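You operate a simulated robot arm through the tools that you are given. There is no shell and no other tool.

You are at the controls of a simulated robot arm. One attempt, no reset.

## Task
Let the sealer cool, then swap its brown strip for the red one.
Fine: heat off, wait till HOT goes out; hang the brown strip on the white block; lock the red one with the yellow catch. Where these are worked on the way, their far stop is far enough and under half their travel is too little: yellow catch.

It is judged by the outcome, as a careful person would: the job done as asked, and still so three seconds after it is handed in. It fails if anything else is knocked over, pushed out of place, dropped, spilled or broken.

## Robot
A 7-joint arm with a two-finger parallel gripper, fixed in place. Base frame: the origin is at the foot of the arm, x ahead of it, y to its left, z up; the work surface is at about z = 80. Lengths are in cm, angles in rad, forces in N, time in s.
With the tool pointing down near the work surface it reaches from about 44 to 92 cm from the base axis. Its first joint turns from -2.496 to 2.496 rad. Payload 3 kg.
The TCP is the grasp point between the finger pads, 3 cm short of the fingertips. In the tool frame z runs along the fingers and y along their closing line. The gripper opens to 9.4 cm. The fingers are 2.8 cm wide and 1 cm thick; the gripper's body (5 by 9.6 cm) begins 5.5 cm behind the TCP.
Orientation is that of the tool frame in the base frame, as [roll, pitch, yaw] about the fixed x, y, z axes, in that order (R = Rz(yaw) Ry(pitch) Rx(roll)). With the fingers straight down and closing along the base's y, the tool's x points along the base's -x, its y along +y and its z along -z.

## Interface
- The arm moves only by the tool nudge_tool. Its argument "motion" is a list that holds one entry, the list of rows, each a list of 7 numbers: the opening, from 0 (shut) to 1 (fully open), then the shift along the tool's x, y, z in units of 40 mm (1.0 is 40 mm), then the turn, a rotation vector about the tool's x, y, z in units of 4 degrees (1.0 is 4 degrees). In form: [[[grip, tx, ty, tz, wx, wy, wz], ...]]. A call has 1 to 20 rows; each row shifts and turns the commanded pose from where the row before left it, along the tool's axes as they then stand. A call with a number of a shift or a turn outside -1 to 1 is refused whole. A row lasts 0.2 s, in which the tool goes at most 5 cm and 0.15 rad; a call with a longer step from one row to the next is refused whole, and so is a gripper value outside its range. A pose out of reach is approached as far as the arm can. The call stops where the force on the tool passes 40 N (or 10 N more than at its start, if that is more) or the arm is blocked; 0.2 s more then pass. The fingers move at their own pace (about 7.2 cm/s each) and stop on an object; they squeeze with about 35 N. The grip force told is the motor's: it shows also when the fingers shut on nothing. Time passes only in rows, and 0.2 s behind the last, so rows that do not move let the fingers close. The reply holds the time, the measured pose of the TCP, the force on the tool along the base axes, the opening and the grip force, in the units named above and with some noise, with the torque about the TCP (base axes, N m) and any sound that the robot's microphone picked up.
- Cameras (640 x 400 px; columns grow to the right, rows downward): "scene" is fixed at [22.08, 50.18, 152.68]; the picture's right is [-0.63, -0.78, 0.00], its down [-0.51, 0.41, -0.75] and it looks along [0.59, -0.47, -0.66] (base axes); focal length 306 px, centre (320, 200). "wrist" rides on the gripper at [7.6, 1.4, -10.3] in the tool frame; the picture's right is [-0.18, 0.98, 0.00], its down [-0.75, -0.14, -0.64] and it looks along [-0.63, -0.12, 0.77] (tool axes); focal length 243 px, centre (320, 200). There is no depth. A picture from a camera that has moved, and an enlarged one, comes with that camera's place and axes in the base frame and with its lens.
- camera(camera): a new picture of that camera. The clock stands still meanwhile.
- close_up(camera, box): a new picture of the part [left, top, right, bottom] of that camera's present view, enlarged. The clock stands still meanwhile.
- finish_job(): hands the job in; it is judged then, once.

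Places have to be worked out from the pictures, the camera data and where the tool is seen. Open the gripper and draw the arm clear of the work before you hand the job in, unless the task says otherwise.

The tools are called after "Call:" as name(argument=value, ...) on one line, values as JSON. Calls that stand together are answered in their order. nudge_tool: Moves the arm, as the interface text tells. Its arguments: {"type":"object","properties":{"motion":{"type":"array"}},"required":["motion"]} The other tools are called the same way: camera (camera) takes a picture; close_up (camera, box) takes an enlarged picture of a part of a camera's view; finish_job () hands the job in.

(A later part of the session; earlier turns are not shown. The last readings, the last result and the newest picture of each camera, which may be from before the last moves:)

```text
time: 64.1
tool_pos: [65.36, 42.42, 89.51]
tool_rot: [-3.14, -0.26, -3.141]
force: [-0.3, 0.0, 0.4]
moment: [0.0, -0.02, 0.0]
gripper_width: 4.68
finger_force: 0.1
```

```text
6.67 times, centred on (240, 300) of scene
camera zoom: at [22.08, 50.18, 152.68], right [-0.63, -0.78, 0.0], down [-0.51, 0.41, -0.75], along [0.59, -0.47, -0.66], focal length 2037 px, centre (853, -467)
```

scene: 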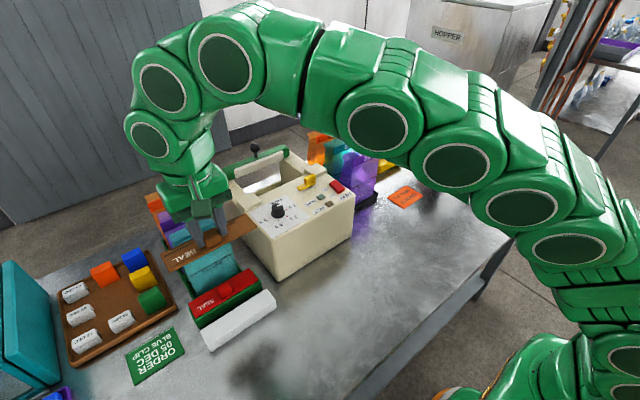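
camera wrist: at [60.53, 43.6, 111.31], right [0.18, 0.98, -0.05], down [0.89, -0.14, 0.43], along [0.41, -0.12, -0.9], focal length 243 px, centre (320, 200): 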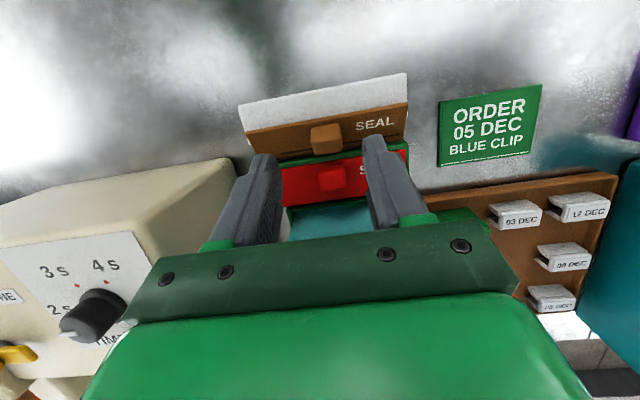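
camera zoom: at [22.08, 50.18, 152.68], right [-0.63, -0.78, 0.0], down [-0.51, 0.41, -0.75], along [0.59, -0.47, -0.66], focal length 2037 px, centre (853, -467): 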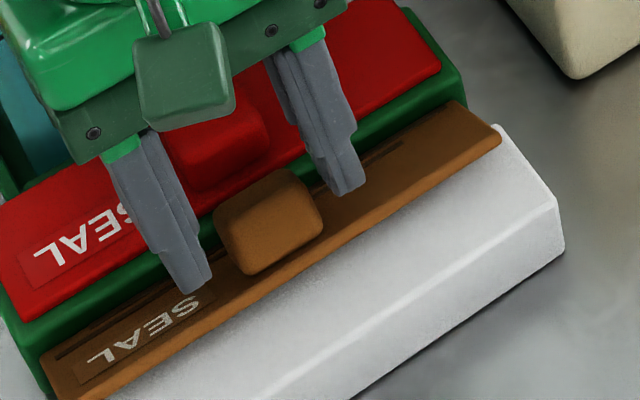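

The fingers straddle the knob. I'll lower 3 mm more and close.

Call:
nudge_tool(motion=[[[0.5, -0.022, 0, 0.08, 0, 0, 0], [0.4, 0, 0, 0, 0, 0, 0], [0, 0, 0, 0, 0, 0, 0], [0, 0, 0, 0, 0, 0, 0], [0, 0, 0, 0, 0, 0, 0]]])

Call:
close_up(camera="scene", box=[200, 270, 280, 330])

```text
time: 65.3
tool_pos: [65.31, 42.39, 89.15]
tool_rot: [3.141, -0.261, -3.14]
force: [1.9, -4.9, -1.1]
moment: [-0.3, -0.19, -0.07]
gripper_width: 3.12
finger_force: 34.9
```

```text
6.67 times, centred on (240, 300) of scene
camera zoom: at [22.08, 50.18, 152.68], right [-0.63, -0.78, 0.0], down [-0.51, 0.41, -0.75], along [0.59, -0.47, -0.66], focal length 2037 px, centre (853, -467)
```

zoom: 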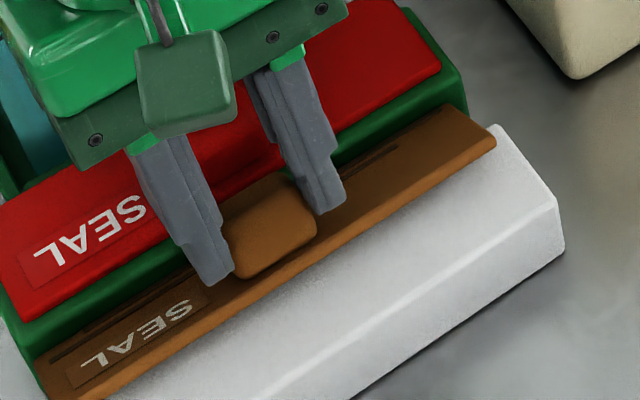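

Gripped. I'll lift vertically, gently at first.

Call:
nudge_tool(motion=[[[0, 0.0324, 0, -0.121, 0, 0, 0], [0, 0.0324, 0, -0.121, 0, 0, 0], [0, 0.065, 0, -0.2415, 0, 0, 0], [0, 0.065, 0, -0.2415, 0, 0, 0], [0, 0.13, 0, -0.483, 0, 0, 0], [0, 0.13, 0, -0.483, 0, 0, 0], [0, 0, 0, 0, 0, 0, 0]]])

Call:
close_up(camera="scene", box=[160, 230, 300, 350])

Call:
camera(camera="wrist")

```text
time: 66.9
tool_pos: [65.36, 42.35, 96.24]
tool_rot: [3.142, -0.259, -3.14]
force: [0.3, -0.4, -1.3]
moment: [0.03, -0.01, -0.01]
gripper_width: 3.11
finger_force: 35.0
```

```text
3.33 times, centred on (230, 290) of scene
camera zoom: at [22.08, 50.18, 152.68], right [-0.63, -0.78, 0.0], down [-0.51, 0.41, -0.75], along [0.59, -0.47, -0.66], focal length 1019 px, centre (620, -100)
```

zoom: 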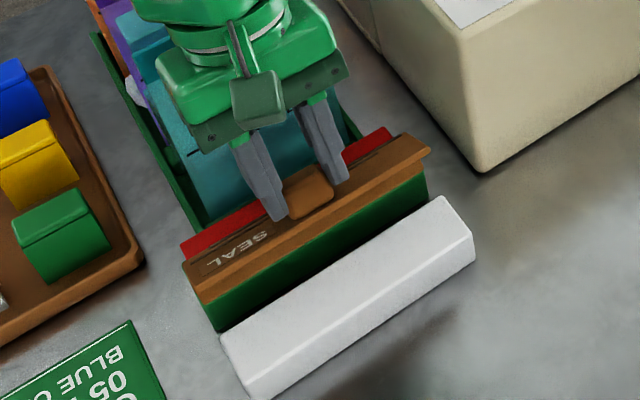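

```text
taken
camera wrist: at [60.52, 43.82, 108.06], right [0.18, 0.98, -0.05], down [0.89, -0.14, 0.43], along [0.41, -0.12, -0.9], focal length 243 px, centre (320, 200)
```

wrist: 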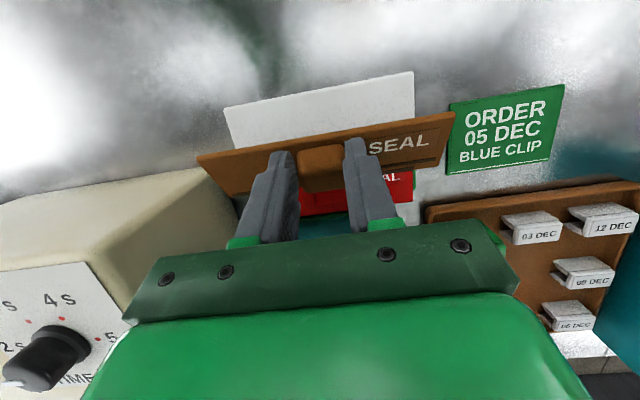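

Call:
close_up(camera="wrist", box=[190, 60, 470, 240])

Call:
close_up(camera="scene", box=[180, 295, 220, 335])

Call:
close_up(camera="scene", box=[250, 260, 290, 300])

```text
2.22 times, centred on (330, 150) of wrist
camera zoom: at [60.52, 43.82, 108.06], right [0.18, 0.98, -0.05], down [0.89, -0.14, 0.43], along [0.41, -0.12, -0.9], focal length 539 px, centre (298, 311)
```

zoom: 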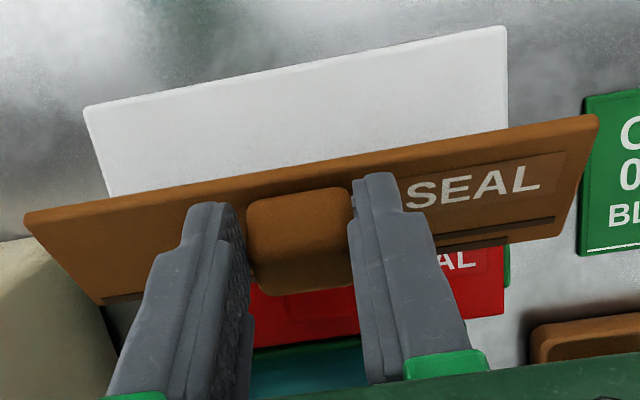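

```text
10.00 times, centred on (200, 315) of scene
camera zoom: at [22.08, 50.18, 152.68], right [-0.63, -0.78, 0.0], down [-0.51, 0.41, -0.75], along [0.59, -0.47, -0.66], focal length 3056 px, centre (1520, -950)
```

zoom: 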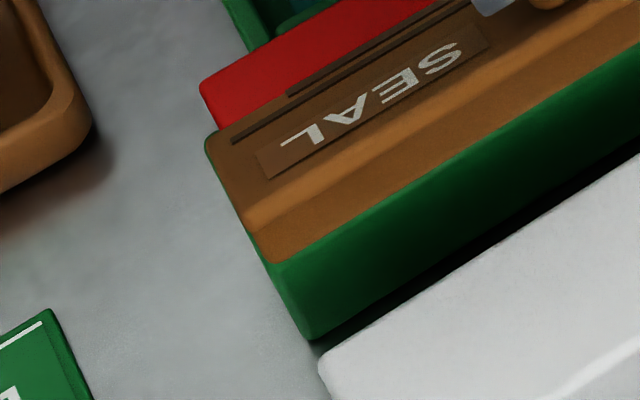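

```text
10.00 times, centred on (270, 280) of scene
camera zoom: at [22.08, 50.18, 152.68], right [-0.63, -0.78, 0.0], down [-0.51, 0.41, -0.75], along [0.59, -0.47, -0.66], focal length 3056 px, centre (820, -600)
```

zoom: 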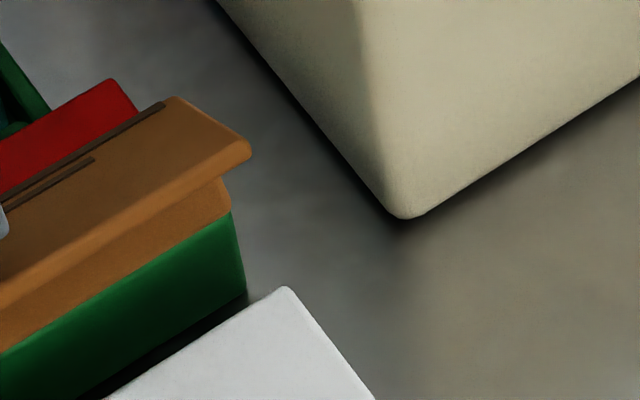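

The strip is held about 29° from level (15° tool pitch plus 14° in the grip). I'll lift a bit more and pitch the tool −29° to level it in the air.

Call:
nudge_tool(motion=[[[0, 0.194, 0, -0.7245, 0, 0, 0], [0, 0, 0, 0, 0, -0.9, 0], [0, 0, 0, 0, 0, -0.9, 0], [0, 0, 0, 0, 0, -0.9, 0], [0, 0, 0, 0, 0, -0.9, 0], [0, 0, 0, 0, 0, -0.9, 0], [0, 0, 0, 0, 0, -0.9, 0], [0, 0, 0, 0, 0, -0.9, 0], [0, 0, 0, 0, 0, -0.95, 0], [0, 0, 0, 0, 0, 0, 0]]])

Call:
camera(camera="wrist")

Call:
close_up(camera="scene", box=[160, 220, 300, 350])

```text
time: 69.1
tool_pos: [65.34, 42.34, 99.18]
tool_rot: [-3.141, 0.246, -3.14]
force: [-0.6, 0.5, -0.3]
moment: [0.02, 0.0, 0.02]
gripper_width: 3.11
finger_force: 35.0
```

```text
taken
camera wrist: at [55.37, 43.81, 107.32], right [0.18, 0.98, 0.04], down [0.57, -0.14, 0.81], along [0.8, -0.12, -0.59], focal length 243 px, centre (320, 200)
```

wrist: 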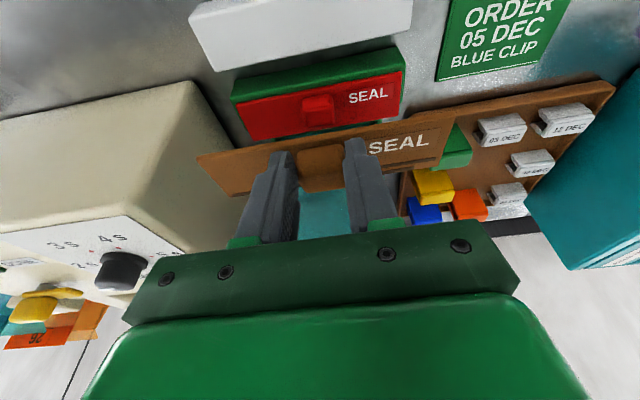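

```text
3.08 times, centred on (230, 285) of scene
camera zoom: at [22.08, 50.18, 152.68], right [-0.63, -0.78, 0.0], down [-0.51, 0.41, -0.75], along [0.59, -0.47, -0.66], focal length 940 px, centre (597, -62)
```

zoom: 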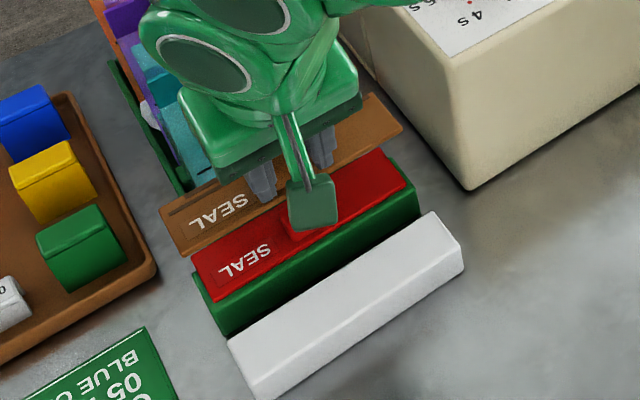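

The scene view confirms the strip is level, with its far edge at TCP+3.9 in x. I'll move to TCP x=62.5 (far edge ≈66.4) and descend toward the block.

Call:
nudge_tool(motion=[[[0, 0.689, 0, -0.172, 0, 0, 0], [0, 0.145, -0.02, 0.582, 0, 0, 0], [0, 0.145, 0, 0.582, 0, 0, 0], [0, 0.1, 0, 0.4, 0, 0, 0], [0, 0, 0, 0, 0, 0, 0]]])

Call:
close_up(camera="scene", box=[170, 250, 290, 350])

Call:
camera(camera="wrist")

```text
time: 70.3
tool_pos: [62.39, 42.26, 92.74]
tool_rot: [-3.142, 0.246, -3.137]
force: [-0.1, 0.2, -0.3]
moment: [-0.01, 0.0, 0.02]
gripper_width: 3.1
finger_force: 34.8
```

```text
4.00 times, centred on (230, 300) of scene
camera zoom: at [22.08, 50.18, 152.68], right [-0.63, -0.78, 0.0], down [-0.51, 0.41, -0.75], along [0.59, -0.47, -0.66], focal length 1222 px, centre (680, -200)
```

zoom: 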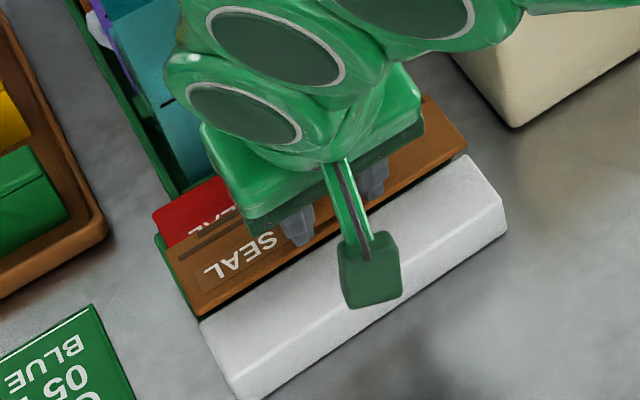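

```text
taken
camera wrist: at [52.48, 43.73, 100.82], right [0.18, 0.98, 0.04], down [0.58, -0.14, 0.81], along [0.8, -0.12, -0.59], focal length 243 px, centre (320, 200)
```

wrist: 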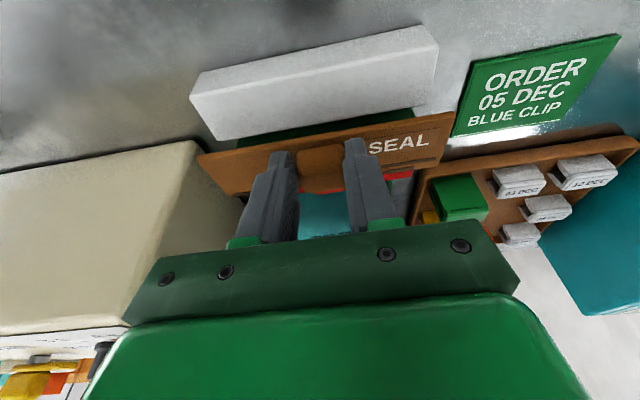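

Call:
nudge_tool(motion=[[[0, -0.004, 0, 0.079, 0, 0, 0], [0, 0.018, 0, 0.073, 0, 0, 0], [0, 0.018, 0, 0.073, 0, 0, 0], [0, 0.018, 0, 0.073, 0, 0, 0], [0, 0.018, 0, 0.073, 0, 0, 0], [0, 0.018, 0, 0.073, 0, 0, 0], [0, 0.018, 0, 0.073, 0, 0, 0], [0, 0, 0, 0, 0, 0, 0]]])

```text
time: 72.1
tool_pos: [62.59, 42.24, 90.59]
tool_rot: [-3.141, 0.244, -3.139]
force: [0.0, -0.5, -1.3]
moment: [0.02, 0.04, -0.01]
gripper_width: 3.1
finger_force: 35.3
```

Call:
nudge_tool(motion=[[[0, 0.018, 0, 0.073, 0, 0, 0], [0, 0.018, 0, 0.073, 0, 0, 0], [0, 0.018, 0, 0.073, 0, 0, 0], [0, 0.018, 0, 0.073, 0, 0, 0], [0, 0.015, 0, 0.06, 0, 0, 0], [0, 0, 0, 0, 0, 0, 0]]])

Call:
close_up(camera="scene", box=[190, 280, 290, 350])

```text
time: 73.5
tool_pos: [62.57, 42.38, 89.11]
tool_rot: [3.141, 0.244, -3.14]
force: [-3.8, -1.2, 0.0]
moment: [-0.02, 0.14, -0.02]
gripper_width: 3.11
finger_force: 35.2
```

```text
5.71 times, centred on (240, 315) of scene
camera zoom: at [22.08, 50.18, 152.68], right [-0.63, -0.78, 0.0], down [-0.51, 0.41, -0.75], along [0.59, -0.47, -0.66], focal length 1746 px, centre (777, -457)
```

zoom: 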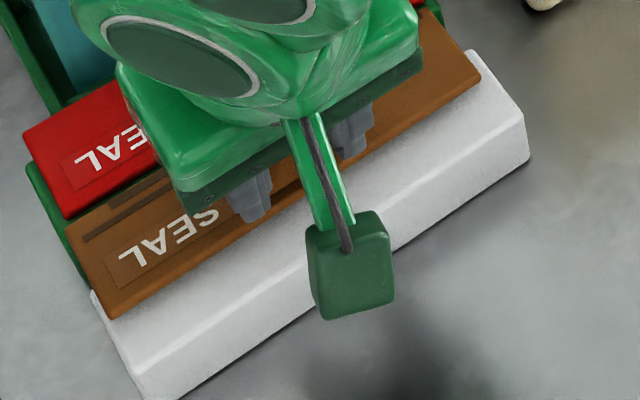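

A slight −x force suggests the flange is brushing the green stand, so I'm at the far side of the gap. I'll slide −x in small steps until the flange meets the block.

Call:
nudge_tool(motion=[[[0, 0.0364, 0, -0.009, 0, 0, 0], [0, 0.0364, 0, -0.009, 0, 0, 0], [0, 0, 0, 0, 0, 0, 0]]])

```text
time: 74.3
tool_pos: [62.35, 42.25, 89.21]
tool_rot: [3.141, 0.248, -3.139]
force: [-0.5, -0.3, -0.9]
moment: [0.02, 0.0, -0.02]
gripper_width: 3.09
finger_force: 35.4
```

Call:
nudge_tool(motion=[[[0, 0.0364, 0, -0.009, 0, 0, 0], [0, 0.0364, 0, -0.009, 0, 0, 0], [0, 0, 0, 0, 0, 0, 0]]])

```text
time: 75.1
tool_pos: [61.91, 42.24, 89.24]
tool_rot: [3.141, 0.245, -3.141]
force: [0.6, 0.0, 0.4]
moment: [0.03, 0.04, 0.02]
gripper_width: 3.08
finger_force: 35.5
```

Call:
nudge_tool(motion=[[[0, 0.0364, 0, -0.009, 0, 0, 0], [0, 0.0364, 0, -0.009, 0, 0, 0], [0, 0, 0, 0, 0, 0, 0]]])

```text
time: 75.9
tool_pos: [61.71, 42.22, 89.3]
tool_rot: [-3.14, 0.247, -3.14]
force: [-0.4, -0.4, -1.2]
moment: [0.03, 0.01, -0.02]
gripper_width: 3.1
finger_force: 34.9
```

Call:
nudge_tool(motion=[[[0, 0.0364, 0, -0.007, 0, 0, 0], [0, 0.0243, 0, -0.005, 0, 0, 0], [0, 0, 0, 0, 0, 0, 0]]])

Call:
close_up(camera="scene", box=[190, 280, 290, 350])

```text
time: 76.7
tool_pos: [61.36, 42.29, 89.09]
tool_rot: [3.141, 0.246, -3.139]
force: [0.4, -0.9, -1.1]
moment: [0.01, 0.04, 0.04]
gripper_width: 3.09
finger_force: 35.0
```

```text
5.71 times, centred on (240, 315) of scene
camera zoom: at [22.08, 50.18, 152.68], right [-0.63, -0.78, 0.0], down [-0.51, 0.41, -0.75], along [0.59, -0.47, -0.66], focal length 1746 px, centre (777, -457)
```

zoom: 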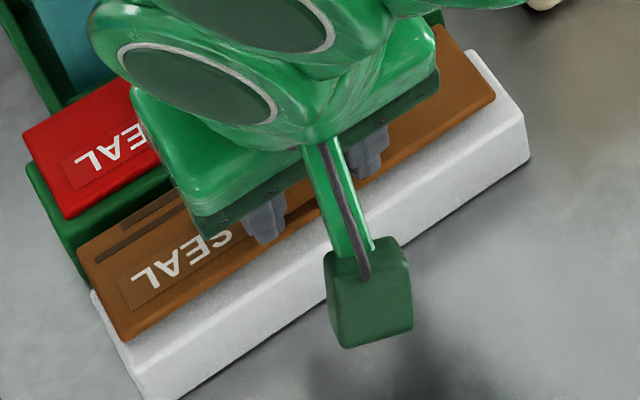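

Call:
nudge_tool(motion=[[[0, 0.0364, 0, -0.007, 0, 0, 0], [0, 0, 0, 0, 0, 0, 0]]])

```text
time: 77.3
tool_pos: [61.27, 42.22, 89.14]
tool_rot: [-3.141, 0.245, -3.14]
force: [-0.1, 0.1, 0.1]
moment: [-0.01, 0.02, 0.0]
gripper_width: 3.1
finger_force: 35.1
```

Call:
nudge_tool(motion=[[[0, 0.0364, 0, -0.007, 0, 0, 0], [0, 0, 0, 0, 0, 0, 0]]])

```text
time: 77.9
tool_pos: [61.19, 42.26, 89.32]
tool_rot: [3.14, 0.247, -3.14]
force: [8.7, -0.2, -3.2]
moment: [0.04, -0.55, 0.01]
gripper_width: 3.08
finger_force: 35.4
```

The flange has met the block (Fx=+8.7 N). I'll back off 1 mm and lower until the plate touches the top.

Call:
nudge_tool(motion=[[[0, -0.03, 0, 0.006, 0, 0, 0], [0, 0.0073, 0, 0.029, 0, 0, 0], [0, 0.0073, 0, 0.029, 0, 0, 0], [0, 0.0073, 0, 0.029, 0, 0, 0], [0, 0, 0, 0, 0, 0, 0]]])

```text
time: 79.1
tool_pos: [61.15, 42.27, 88.76]
tool_rot: [-3.14, 0.247, -3.141]
force: [-0.5, 0.3, -0.5]
moment: [-0.01, 0.02, -0.02]
gripper_width: 3.1
finger_force: 35.4
```

Call:
nudge_tool(motion=[[[0, 0.005, 0, 0.02, 0, 0, 0], [0, 0.004, 0, 0.015, 0, 0, 0], [0, 0, 0, 0, 0, 0, 0]]])

```text
time: 79.9
tool_pos: [61.24, 42.2, 88.68]
tool_rot: [3.142, 0.249, -3.14]
force: [-1.0, -1.4, 7.4]
moment: [-0.05, -0.24, -0.02]
gripper_width: 3.11
finger_force: 35.0
```

The plate is resting on the block (Fz=+7.4 N). I'll open and withdraw along the tool axis.

Call:
nudge_tool(motion=[[[0.4, 0, 0, 0, 0, 0, 0], [0.5, 0, 0, 0, 0, 0, 0], [0.5, 0, 0, 0, 0, 0, 0], [0.5, 0, 0, -0.2, 0, 0, 0], [0.5, 0, 0, -0.5, 0, 0, 0], [0.5, 0, 0, -0.8, 0, 0, 0], [0.5, 0, 0, -0.8, 0, 0, 0], [0.5, 0, 0, 0, 0, 0, 0]]])

Call:
close_up(camera="scene", box=[170, 260, 290, 360])

Call:
camera(camera="wrist")

```text
time: 81.7
tool_pos: [58.99, 42.31, 97.65]
tool_rot: [-3.141, 0.244, -3.14]
force: [-0.2, -0.3, -0.1]
moment: [0.01, -0.01, 0.01]
gripper_width: 4.71
finger_force: 0.1
```

```text
4.00 times, centred on (230, 310) of scene
camera zoom: at [22.08, 50.18, 152.68], right [-0.63, -0.78, 0.0], down [-0.51, 0.41, -0.75], along [0.59, -0.47, -0.66], focal length 1222 px, centre (680, -240)
```

zoom: 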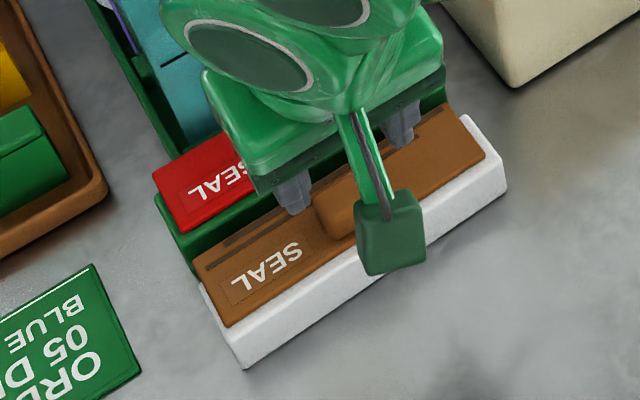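

```text
taken
camera wrist: at [49.06, 43.74, 105.77], right [0.18, 0.98, 0.04], down [0.57, -0.14, 0.81], along [0.8, -0.12, -0.59], focal length 243 px, centre (320, 200)
```

wrist: 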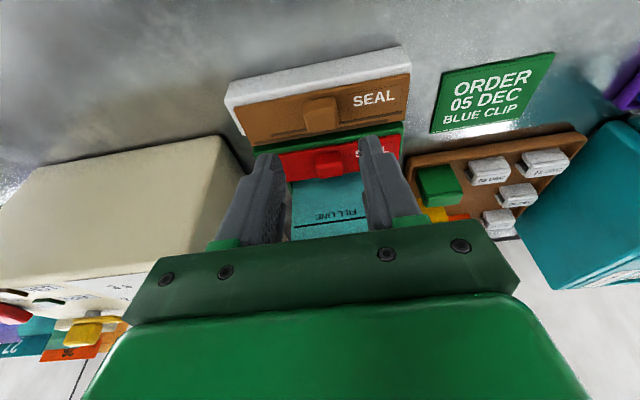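

The brown strip now hangs flat on the white block. Next I'll level the tool and move above the red strip's knob, near (69.5, 42.3).

Call:
nudge_tool(motion=[[[0.5, 0, 0, -0.3, 0, 0.9, 0], [0.5, 0, 0, 0, 0, 0.9, 0], [0.5, 0, 0, 0, 0, 0.9, 0], [0.5, 0, 0, 0, 0, 0.83, 0], [0.5, -0.66, 0, 0, 0, 0, 0], [0.5, -0.66, 0, 0, 0, 0, 0], [0.5, -0.66, 0, 0, 0, 0, 0], [0.5, -0.66, 0, 0, 0, 0, 0], [0.5, 0, 0, 0, 0, 0, 0]]])

Call:
camera(camera="wrist")

Call:
close_up(camera="scene", box=[150, 220, 310, 360])

```text
time: 83.7
tool_pos: [69.23, 42.16, 98.82]
tool_rot: [-3.139, 0.001, -3.138]
force: [0.0, -0.6, 0.0]
moment: [0.04, 0.02, 0.02]
gripper_width: 4.69
finger_force: 0.1
```

```text
taken
camera wrist: at [61.6, 43.68, 109.06], right [0.18, 0.98, 0.0], down [0.75, -0.14, 0.64], along [0.63, -0.12, -0.77], focal length 243 px, centre (320, 200)
```

wrist: 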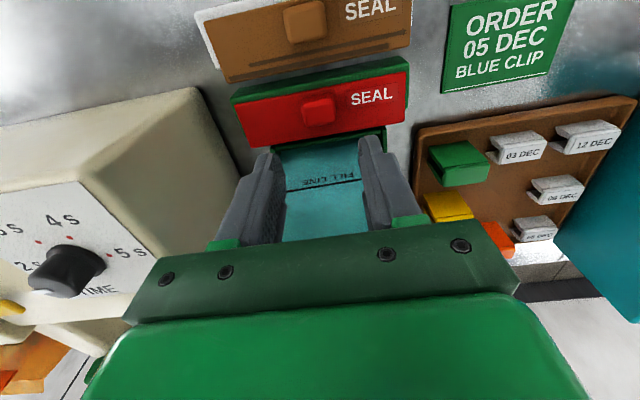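

```text
2.86 times, centred on (230, 290) of scene
camera zoom: at [22.08, 50.18, 152.68], right [-0.63, -0.78, 0.0], down [-0.51, 0.41, -0.75], along [0.59, -0.47, -0.66], focal length 873 px, centre (577, -57)
```

zoom: 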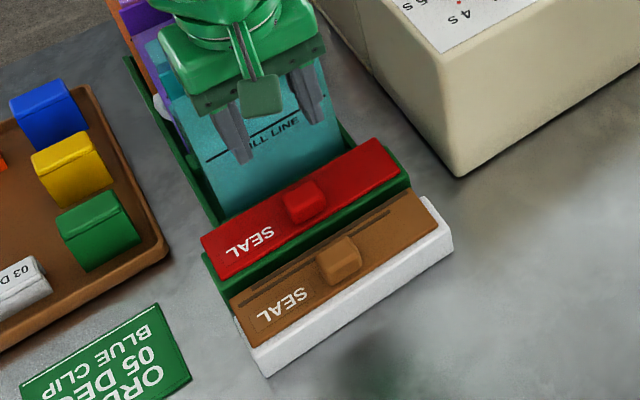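

Call:
close_up(camera="wrist", box=[190, 30, 430, 180])

Call:
close_up(camera="scene", box=[195, 260, 285, 335])

```text
2.67 times, centred on (310, 105) of wrist
camera zoom: at [61.6, 43.68, 109.06], right [0.18, 0.98, 0.0], down [0.75, -0.14, 0.64], along [0.63, -0.12, -0.77], focal length 647 px, centre (347, 453)
```

zoom: 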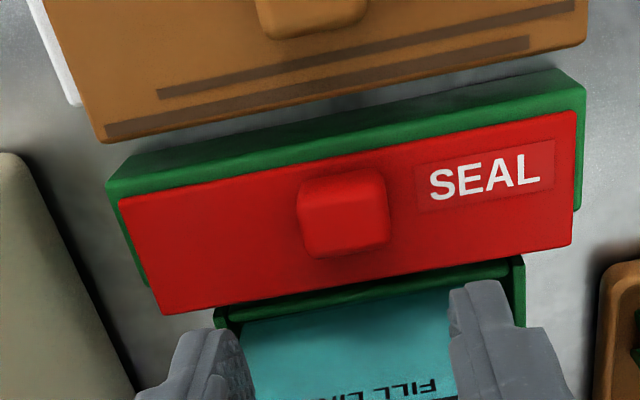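

```text
5.33 times, centred on (240, 298) of scene
camera zoom: at [22.08, 50.18, 152.68], right [-0.63, -0.78, 0.0], down [-0.51, 0.41, -0.75], along [0.59, -0.47, -0.66], focal length 1630 px, centre (747, -320)
```

zoom: 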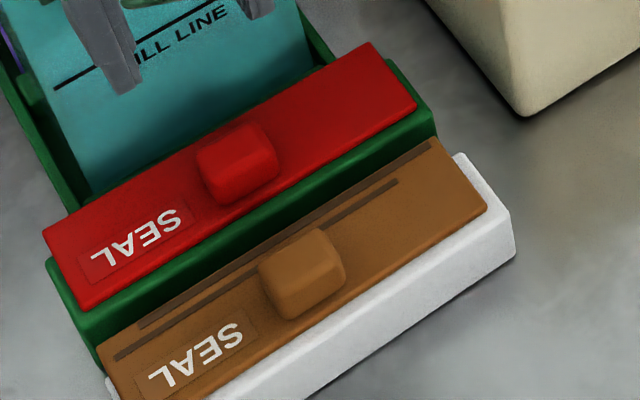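

The red strip is undisturbed: near edge x≈68.1, knob centre ≈ (69.65, 42.0). I'll use the same relative grasp as the brown one, TCP ≈ (69.67, 42.0, 88.6), and descend to just above it first.

Call:
nudge_tool(motion=[[[0.55, -0.11, -0.03, 0, 0, 0, 0], [0.55, 0, 0, 0.8, 0, 0, 0], [0.55, 0, 0, 0.8, 0, 0, 0], [0.55, 0, 0, 0.6, 0, 0, 0], [0.55, 0, 0, 0, 0, 0, 0]]])

Call:
close_up(camera="scene", box=[170, 230, 290, 340])

Call:
close_up(camera="wrist", box=[190, 30, 470, 240])

```text
time: 84.9
tool_pos: [69.64, 42.11, 89.96]
tool_rot: [3.141, 0.0, -3.139]
force: [0.1, -1.1, -0.3]
moment: [0.01, 0.02, -0.02]
gripper_width: 5.17
finger_force: 0.1
```

```text
3.64 times, centred on (230, 285) of scene
camera zoom: at [22.08, 50.18, 152.68], right [-0.63, -0.78, 0.0], down [-0.51, 0.41, -0.75], along [0.59, -0.47, -0.66], focal length 1111 px, centre (647, -109)
```

zoom: 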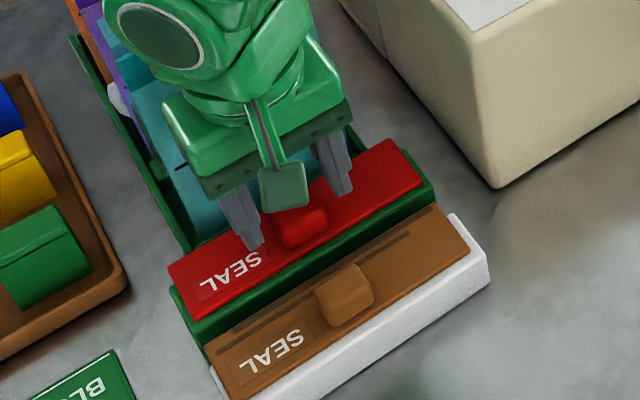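

```text
1.90 times, centred on (330, 135) of wrist
camera zoom: at [61.95, 43.55, 100.22], right [0.18, 0.98, 0.0], down [0.75, -0.14, 0.64], along [0.63, -0.12, -0.77], focal length 462 px, centre (301, 324)
```

zoom: 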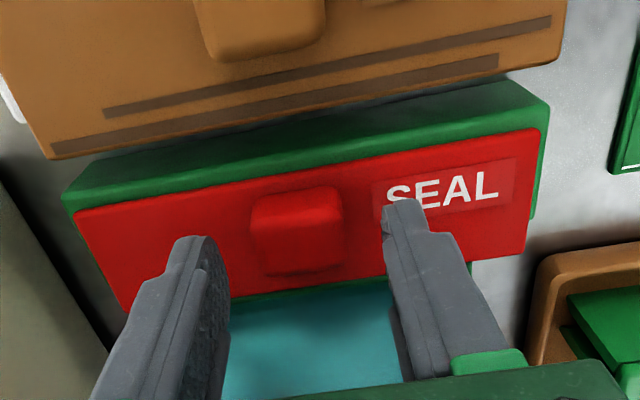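

Call:
nudge_tool(motion=[[[0.55, 0, 0, 0.15, 0, 0, 0], [0.55, 0, 0, 0.12, 0, 0, 0], [0.55, 0, 0, 0.06, 0, 0, 0], [0.45, 0, 0, 0, 0, 0, 0], [0, 0, 0, 0, 0, 0, 0], [0, 0, 0, 0, 0, 0, 0], [0, 0, 0, 0, 0, 0, 0]]])

Call:
close_up(camera="scene", box=[190, 250, 290, 330])

```text
time: 86.5
tool_pos: [69.75, 42.13, 88.7]
tool_rot: [3.141, 0.0, -3.138]
force: [0.8, 0.6, 0.5]
moment: [0.04, -0.03, -0.03]
gripper_width: 3.1
finger_force: 35.1
```

```text
5.00 times, centred on (240, 290) of scene
camera zoom: at [22.08, 50.18, 152.68], right [-0.63, -0.78, 0.0], down [-0.51, 0.41, -0.75], along [0.59, -0.47, -0.66], focal length 1528 px, centre (720, -250)
```

zoom: 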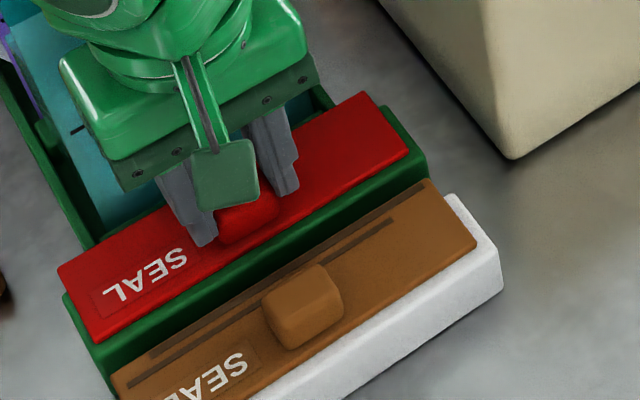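

The red knob is gripped at 3.1 cm with no side load. I'll lift straight up.

Call:
nudge_tool(motion=[[[0, 0, 0, -0.1, 0, 0, 0], [0, 0, 0, -0.2, 0, 0, 0], [0, 0, 0, -0.3, 0, 0, 0], [0, 0, 0, -0.5, 0, 0, 0], [0, 0, 0, -0.6, 0, 0, 0], [0, 0, 0, -0.6, 0, 0, 0], [0, 0, 0, 0, 0, 0, 0]]])

Call:
close_up(camera="scene", box=[160, 220, 300, 340])

Call:
close_up(camera="wrist", box=[190, 90, 470, 240])

```text
time: 88.1
tool_pos: [69.7, 42.05, 97.94]
tool_rot: [3.141, 0.0, -3.141]
force: [-0.3, -0.1, -0.4]
moment: [0.0, 0.0, 0.02]
gripper_width: 3.1
finger_force: 35.5
```

```text
3.33 times, centred on (230, 280) of scene
camera zoom: at [22.08, 50.18, 152.68], right [-0.63, -0.78, 0.0], down [-0.51, 0.41, -0.75], along [0.59, -0.47, -0.66], focal length 1019 px, centre (620, -67)
```

zoom: 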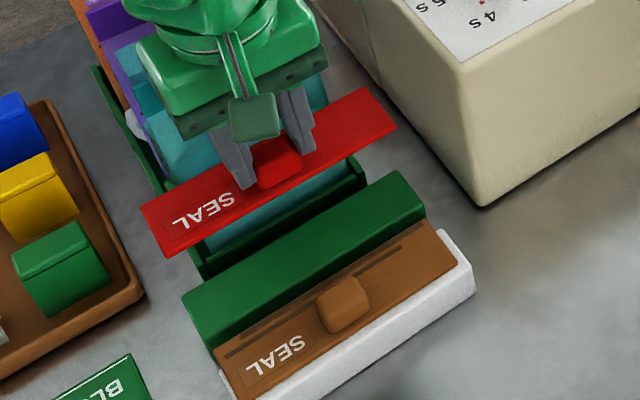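

```text
2.29 times, centred on (330, 165) of wrist
camera zoom: at [61.97, 43.53, 108.13], right [0.18, 0.98, 0.0], down [0.75, -0.14, 0.64], along [0.63, -0.12, -0.77], focal length 555 px, centre (297, 280)
```

zoom: 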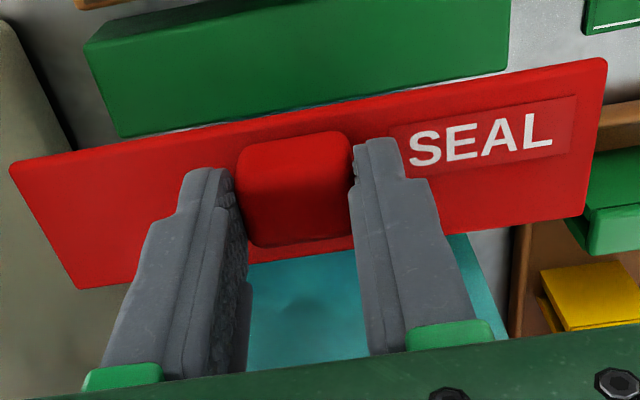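

The red strip is held the same way as the brown was, about 1 mm toward −x. I'll raise it clear of the bags, then carry it over the sealer.

Call:
nudge_tool(motion=[[[0, 0, 0, -0.653, 0, 0, 0], [0, 0, 0, -0.653, 0, 0, 0], [0, 0, 0, -0.653, 0, 0, 0], [0, 0, 0, -0.653, 0, 0, 0], [0, 0, 0, -0.653, 0, 0, 0], [0, 0, -0.845, 0, 0, 0, 0], [0, 0, -0.845, 0, 0, 0, 0], [0, 0, -0.845, 0, 0, 0, 0], [0, 0, -0.845, 0, 0, 0, 0], [0, 0, -0.845, 0, 0, 0, 0], [0, 0, -0.845, 0, 0, 0, 0], [0, 0, -0.845, 0, 0, 0, 0], [0, 0, -0.845, 0, 0, 0, 0], [0, -0.69, 0, 0, 0, 0, 0], [0, -0.69, 0, 0, 0, 0, 0], [0, -0.69, 0, 0, 0, 0, 0], [0, -0.69, 0, 0, 0, 0, 0], [0, 0, 0, 0, 0, 0, 0]]])

Call:
camera(camera="scene")

Call:
camera(camera="wrist")

```text
time: 91.9
tool_pos: [80.91, 15.16, 110.92]
tool_rot: [-3.141, -0.003, -3.14]
force: [0.3, -0.6, -0.3]
moment: [-0.02, 0.0, 0.01]
gripper_width: 3.1
finger_force: 34.7
```

```text
taken
```

scene: 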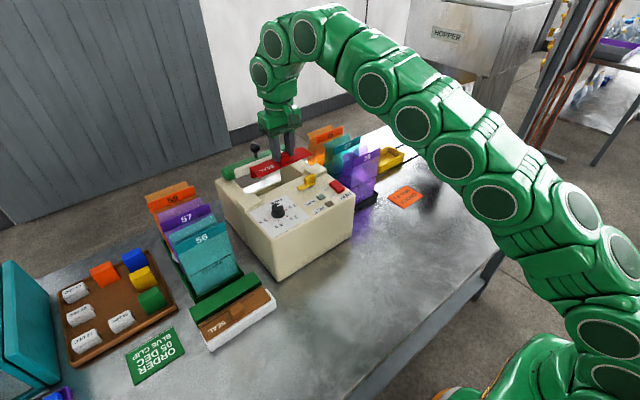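

```text
taken
camera wrist: at [73.14, 16.55, 121.23], right [0.18, 0.98, 0.0], down [0.75, -0.14, 0.64], along [0.63, -0.12, -0.77], focal length 243 px, centre (320, 200)
```

wrist: 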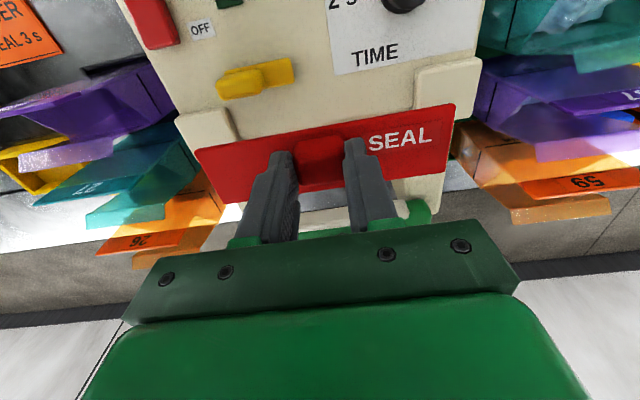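

Call:
close_up(camera="scene", box=[210, 130, 350, 230])

Call:
close_up(camera="wrist", box=[160, 40, 500, 240])

```text
4.00 times, centred on (280, 180) of scene
camera zoom: at [22.08, 50.18, 152.68], right [-0.63, -0.78, 0.0], down [-0.51, 0.41, -0.75], along [0.59, -0.47, -0.66], focal length 1222 px, centre (480, 280)
```

zoom: 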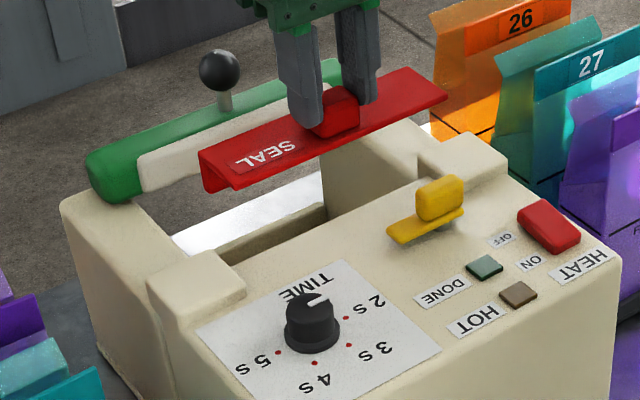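

```text
1.88 times, centred on (330, 140) of wrist
camera zoom: at [73.14, 16.55, 121.23], right [0.18, 0.98, 0.0], down [0.75, -0.14, 0.64], along [0.63, -0.12, -0.77], focal length 457 px, centre (301, 313)
```

zoom: 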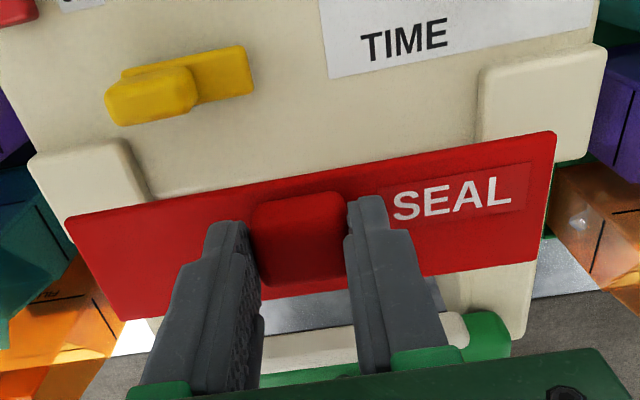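

The catch is still open and the slot is clear. I'll lower to just above where the flange enters behind the ledge and verify the position.

Call:
nudge_tool(motion=[[[0, 0, -0.025, 0.5, 0, 0, 0], [0, 0, 0, 0.5, 0, 0, 0], [0, 0, 0, 0.25, 0, 0, 0], [0, 0, 0, 0, 0, 0, 0], [0, 0, 0, 0, 0, 0, 0]]])

Call:
close_up(camera="scene", box=[235, 150, 345, 220])

Call:
close_up(camera="wrist", box=[160, 40, 500, 240])

```text
time: 93.1
tool_pos: [80.68, 14.86, 105.85]
tool_rot: [-3.14, -0.003, -3.14]
force: [-0.8, 0.1, -1.0]
moment: [-0.03, 0.02, 0.03]
gripper_width: 3.1
finger_force: 35.2
```

```text
5.71 times, centred on (290, 185) of scene
camera zoom: at [22.08, 50.18, 152.68], right [-0.63, -0.78, 0.0], down [-0.51, 0.41, -0.75], along [0.59, -0.47, -0.66], focal length 1746 px, centre (491, 286)
```

zoom: 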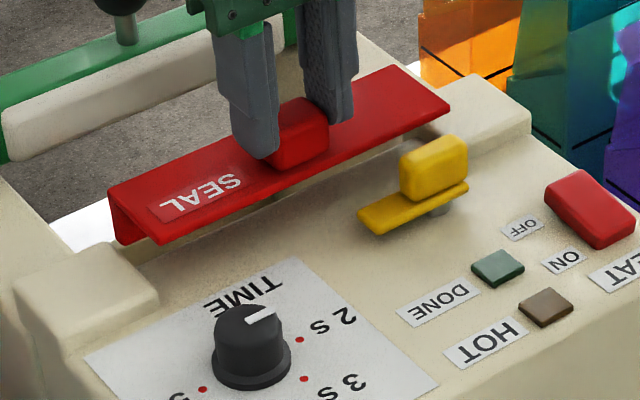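

```text
1.88 times, centred on (330, 140) of wrist
camera zoom: at [73.1, 16.43, 116.18], right [0.18, 0.98, 0.0], down [0.75, -0.14, 0.64], along [0.63, -0.12, -0.77], focal length 457 px, centre (301, 313)
```

zoom: 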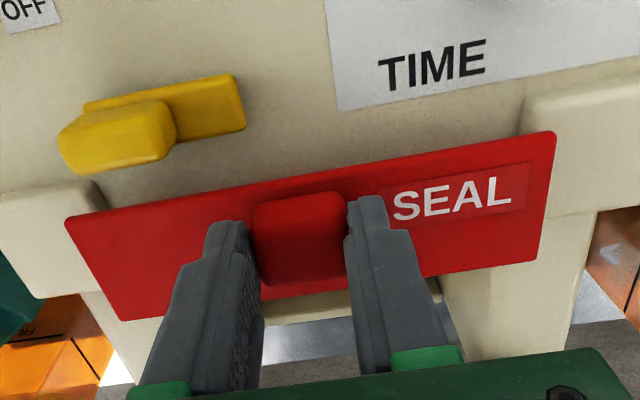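

Position is good, about (80.75, 14.95). Lowering slowly into place.

Call:
nudge_tool(motion=[[[0, 0, 0.01, 0.1, 0, 0, 0], [0, 0, 0, 0.1, 0, 0, 0], [0, 0, 0, 0.1, 0, 0, 0], [0, 0, 0, 0.1, 0, 0, 0], [0, 0, 0, 0.1, 0, 0, 0], [0, 0, 0, 0, 0, 0, 0]]])

Call:
close_up(camera="scene", box=[235, 150, 345, 220])

```text
time: 94.5
tool_pos: [80.82, 15.18, 103.89]
tool_rot: [-3.141, -0.002, -3.139]
force: [-0.9, 1.3, -0.5]
moment: [0.01, 0.01, 0.0]
gripper_width: 3.1
finger_force: 34.7
```

```text
5.71 times, centred on (290, 185) of scene
camera zoom: at [22.08, 50.18, 152.68], right [-0.63, -0.78, 0.0], down [-0.51, 0.41, -0.75], along [0.59, -0.47, -0.66], focal length 1746 px, centre (491, 286)
```

zoom: 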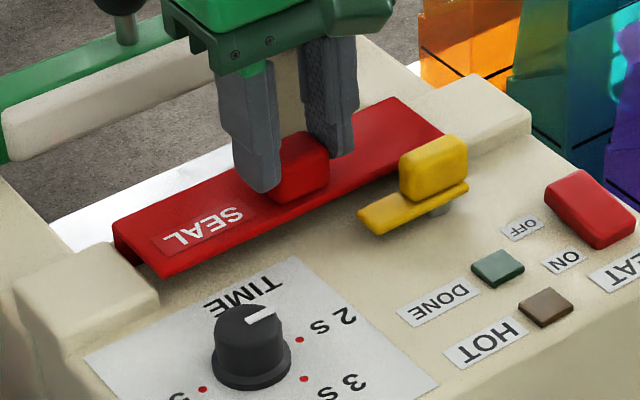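

Call:
nudge_tool(motion=[[[0, 0, -0.015, 0.08, 0, 0, 0], [0, 0, 0, 0.08, 0, 0, 0], [0, 0, 0, 0.06, 0, 0, 0], [0, 0, 0, 0, 0, 0, 0]]])

Call:
close_up(camera="scene", box=[235, 150, 345, 220])

```text
time: 95.5
tool_pos: [80.77, 14.97, 103.03]
tool_rot: [-3.141, 0.0, -3.14]
force: [-0.3, 0.7, 0.0]
moment: [-0.02, -0.02, 0.01]
gripper_width: 3.08
finger_force: 34.9
```

```text
5.71 times, centred on (290, 185) of scene
camera zoom: at [22.08, 50.18, 152.68], right [-0.63, -0.78, 0.0], down [-0.51, 0.41, -0.75], along [0.59, -0.47, -0.66], focal length 1746 px, centre (491, 286)
```

zoom: 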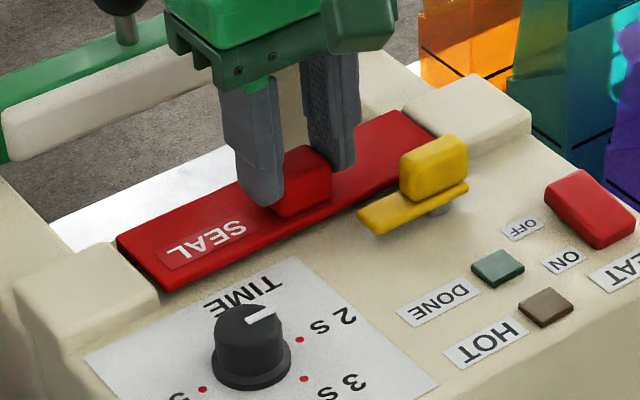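

Nearly seated. I'll take finer steps to contact.

Call:
nudge_tool(motion=[[[0, 0, 0, 0.04, 0, 0, 0], [0, 0, 0, 0.03, 0, 0, 0], [0, 0, 0, 0, 0, 0, 0]]])

```text
time: 96.3
tool_pos: [80.83, 14.93, 102.74]
tool_rot: [-3.141, -0.002, -3.14]
force: [0.2, 0.2, -0.4]
moment: [0.04, 0.0, 0.03]
gripper_width: 3.12
finger_force: 34.9
```

Call:
nudge_tool(motion=[[[0, 0, 0, 0.025, 0, 0, 0], [0, 0, 0, 0.02, 0, 0, 0], [0, 0, 0, 0, 0, 0, 0]]])

```text
time: 97.1
tool_pos: [80.85, 15.09, 102.46]
tool_rot: [3.14, -0.002, -3.141]
force: [-0.1, -0.3, -1.3]
moment: [-0.01, 0.04, -0.01]
gripper_width: 3.1
finger_force: 34.9
```

Call:
nudge_tool(motion=[[[0, 0, 0, 0.02, 0, 0, 0], [0, 0, 0, 0.02, 0, 0, 0], [0, 0, 0, 0, 0, 0, 0]]])

Call:
close_up(camera="scene", box=[235, 150, 345, 220])

```text
time: 97.9
tool_pos: [80.76, 14.99, 102.54]
tool_rot: [3.141, 0.0, -3.14]
force: [-1.6, 0.8, 7.4]
moment: [0.03, -0.05, -0.02]
gripper_width: 3.09
finger_force: 35.3
```

```text
5.71 times, centred on (290, 185) of scene
camera zoom: at [22.08, 50.18, 152.68], right [-0.63, -0.78, 0.0], down [-0.51, 0.41, -0.75], along [0.59, -0.47, -0.66], focal length 1746 px, centre (491, 286)
```

zoom: 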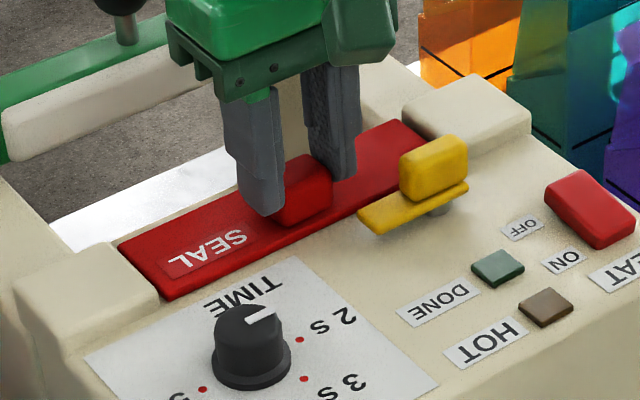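

Contact at z≈102.5 (Fz=+7.4 N), the same height as the brown strip's seat. I'll release and check that it stays flat.

Call:
nudge_tool(motion=[[[0.4, 0, 0, 0, 0, 0, 0], [0.5, 0, 0, 0, 0, 0, 0], [0.5, 0, 0, 0, 0, 0, 0], [0.5, 0, 0, 0, 0, 0, 0]]])

Call:
close_up(camera="scene", box=[235, 150, 345, 220])

Call:
close_up(camera="wrist", box=[160, 40, 500, 240])

```text
time: 98.9
tool_pos: [80.68, 14.81, 102.43]
tool_rot: [-3.141, 0.0, -3.14]
force: [0.1, -0.8, 1.6]
moment: [-0.01, -0.01, -0.01]
gripper_width: 4.7
finger_force: 0.1
```

```text
5.71 times, centred on (290, 185) of scene
camera zoom: at [22.08, 50.18, 152.68], right [-0.63, -0.78, 0.0], down [-0.51, 0.41, -0.75], along [0.59, -0.47, -0.66], focal length 1746 px, centre (491, 286)
```

zoom: 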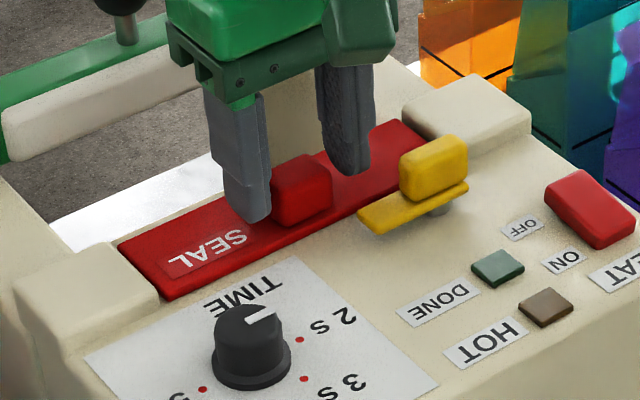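

```text
1.88 times, centred on (330, 140) of wrist
camera zoom: at [73.12, 16.41, 112.67], right [0.18, 0.98, 0.0], down [0.75, -0.14, 0.64], along [0.63, -0.12, -0.77], focal length 457 px, centre (301, 313)
```

zoom: 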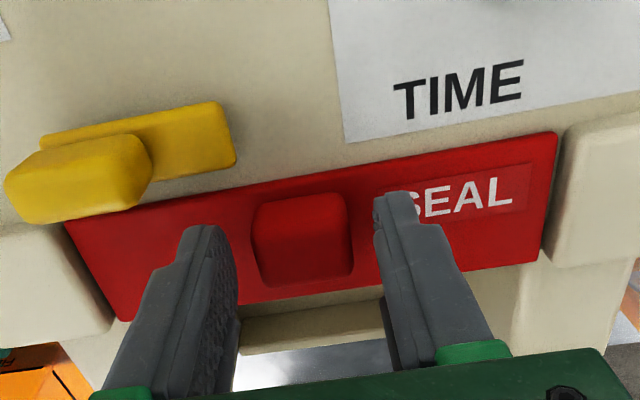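

The red strip sits flat and stable. I'll rise, go above the catch, and turn the tool a quarter turn to grip the block as it now lies.

Call:
nudge_tool(motion=[[[0.5, 0, 0, -0.3, 0, 0, 0], [0.5, 0, 0, -0.7, 0, 0, 0], [0.5, 0, 0, -0.7, 0, 0, 0], [0.5, 0, 0, -0.65, 0, 0, 0], [0.4, 0.42, -0.72, 0, 0, 0, 0], [0.35, 0.42, -0.72, 0, 0, 0, 0], [0.35, 0, 0, 0, 0, 0, -1], [0.35, 0, 0, 0, 0, 0, -1], [0.35, 0, 0, 0, 0, 0, -1], [0.35, 0, 0, 0, 0, 0, -1], [0.35, 0, 0, 0, 0, 0, -1], [0.35, 0, 0, 0, 0, 0, -1], [0.35, 0, 0, 0, 0, 0, -1], [0.35, 0, 0, 0, 0, 0, -1], [0.35, 0, 0, 0, 0, 0, -1], [0.35, 0, 0, 0, 0, 0, -1], [0.35, 0, 0, 0, 0, 0, -1], [0.35, 0, 0, 0, 0, 0, -1], [0.35, 0, 0, 0, 0, 0, -1], [0.35, 0, 0, 0, 0, 0, -1]]])

Call:
nudge_tool(motion=[[[0.35, 0, 0, 0, 0, 0, -1], [0.35, 0, 0, 0, 0, 0, -1], [0.35, 0, 0, 0, 0, 0, -1], [0.35, 0, 0, 0, 0, 0, -1], [0.35, 0, 0, 0, 0, 0, -1], [0.35, 0, 0, 0, 0, 0, -1], [0.35, 0, 0, 0, 0, 0, -1], [0.35, 0, 0, 0, 0, 0, -1], [0.35, 0, 0, 0, 0, 0, -0.5], [0.35, 0, 0, 0, 0, 0, 0]]])

Call:
camera(camera="wrist")

Call:
close_up(camera="scene", box=[235, 140, 345, 220])

```text
time: 103.1
tool_pos: [77.42, 9.3, 111.79]
tool_rot: [-3.141, -0.001, -2.162]
force: [-0.3, 0.3, 0.6]
moment: [-0.01, -0.02, -0.04]
gripper_width: 3.28
finger_force: 0.0
```

```text
time: 105.3
tool_pos: [77.43, 9.19, 111.81]
tool_rot: [3.141, -0.001, -1.568]
force: [0.6, 0.0, 0.1]
moment: [0.01, 0.03, 0.01]
gripper_width: 3.27
finger_force: 0.0
```

```text
taken
camera wrist: at [75.98, 1.62, 122.07], right [-0.98, 0.18, 0.0], down [0.14, 0.75, 0.64], along [0.12, 0.63, -0.77], focal length 243 px, centre (320, 200)
```

wrist: 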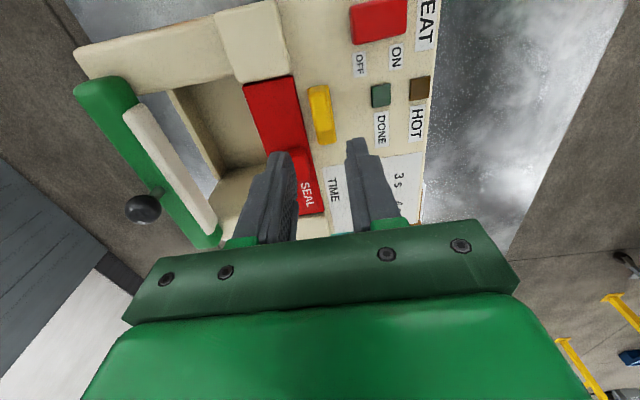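

```text
5.00 times, centred on (290, 180) of scene
camera zoom: at [22.08, 50.18, 152.68], right [-0.63, -0.78, 0.0], down [-0.51, 0.41, -0.75], along [0.59, -0.47, -0.66], focal length 1528 px, centre (470, 300)
```

zoom: 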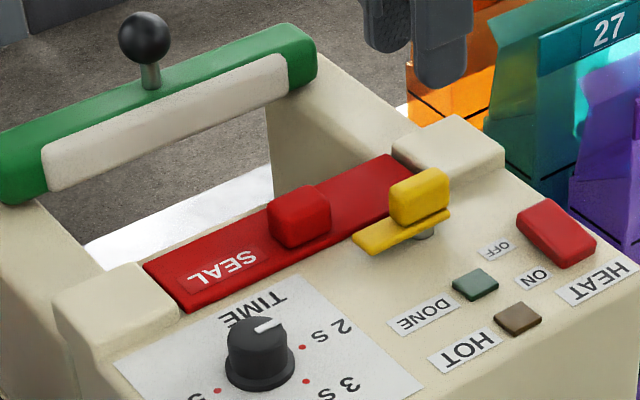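

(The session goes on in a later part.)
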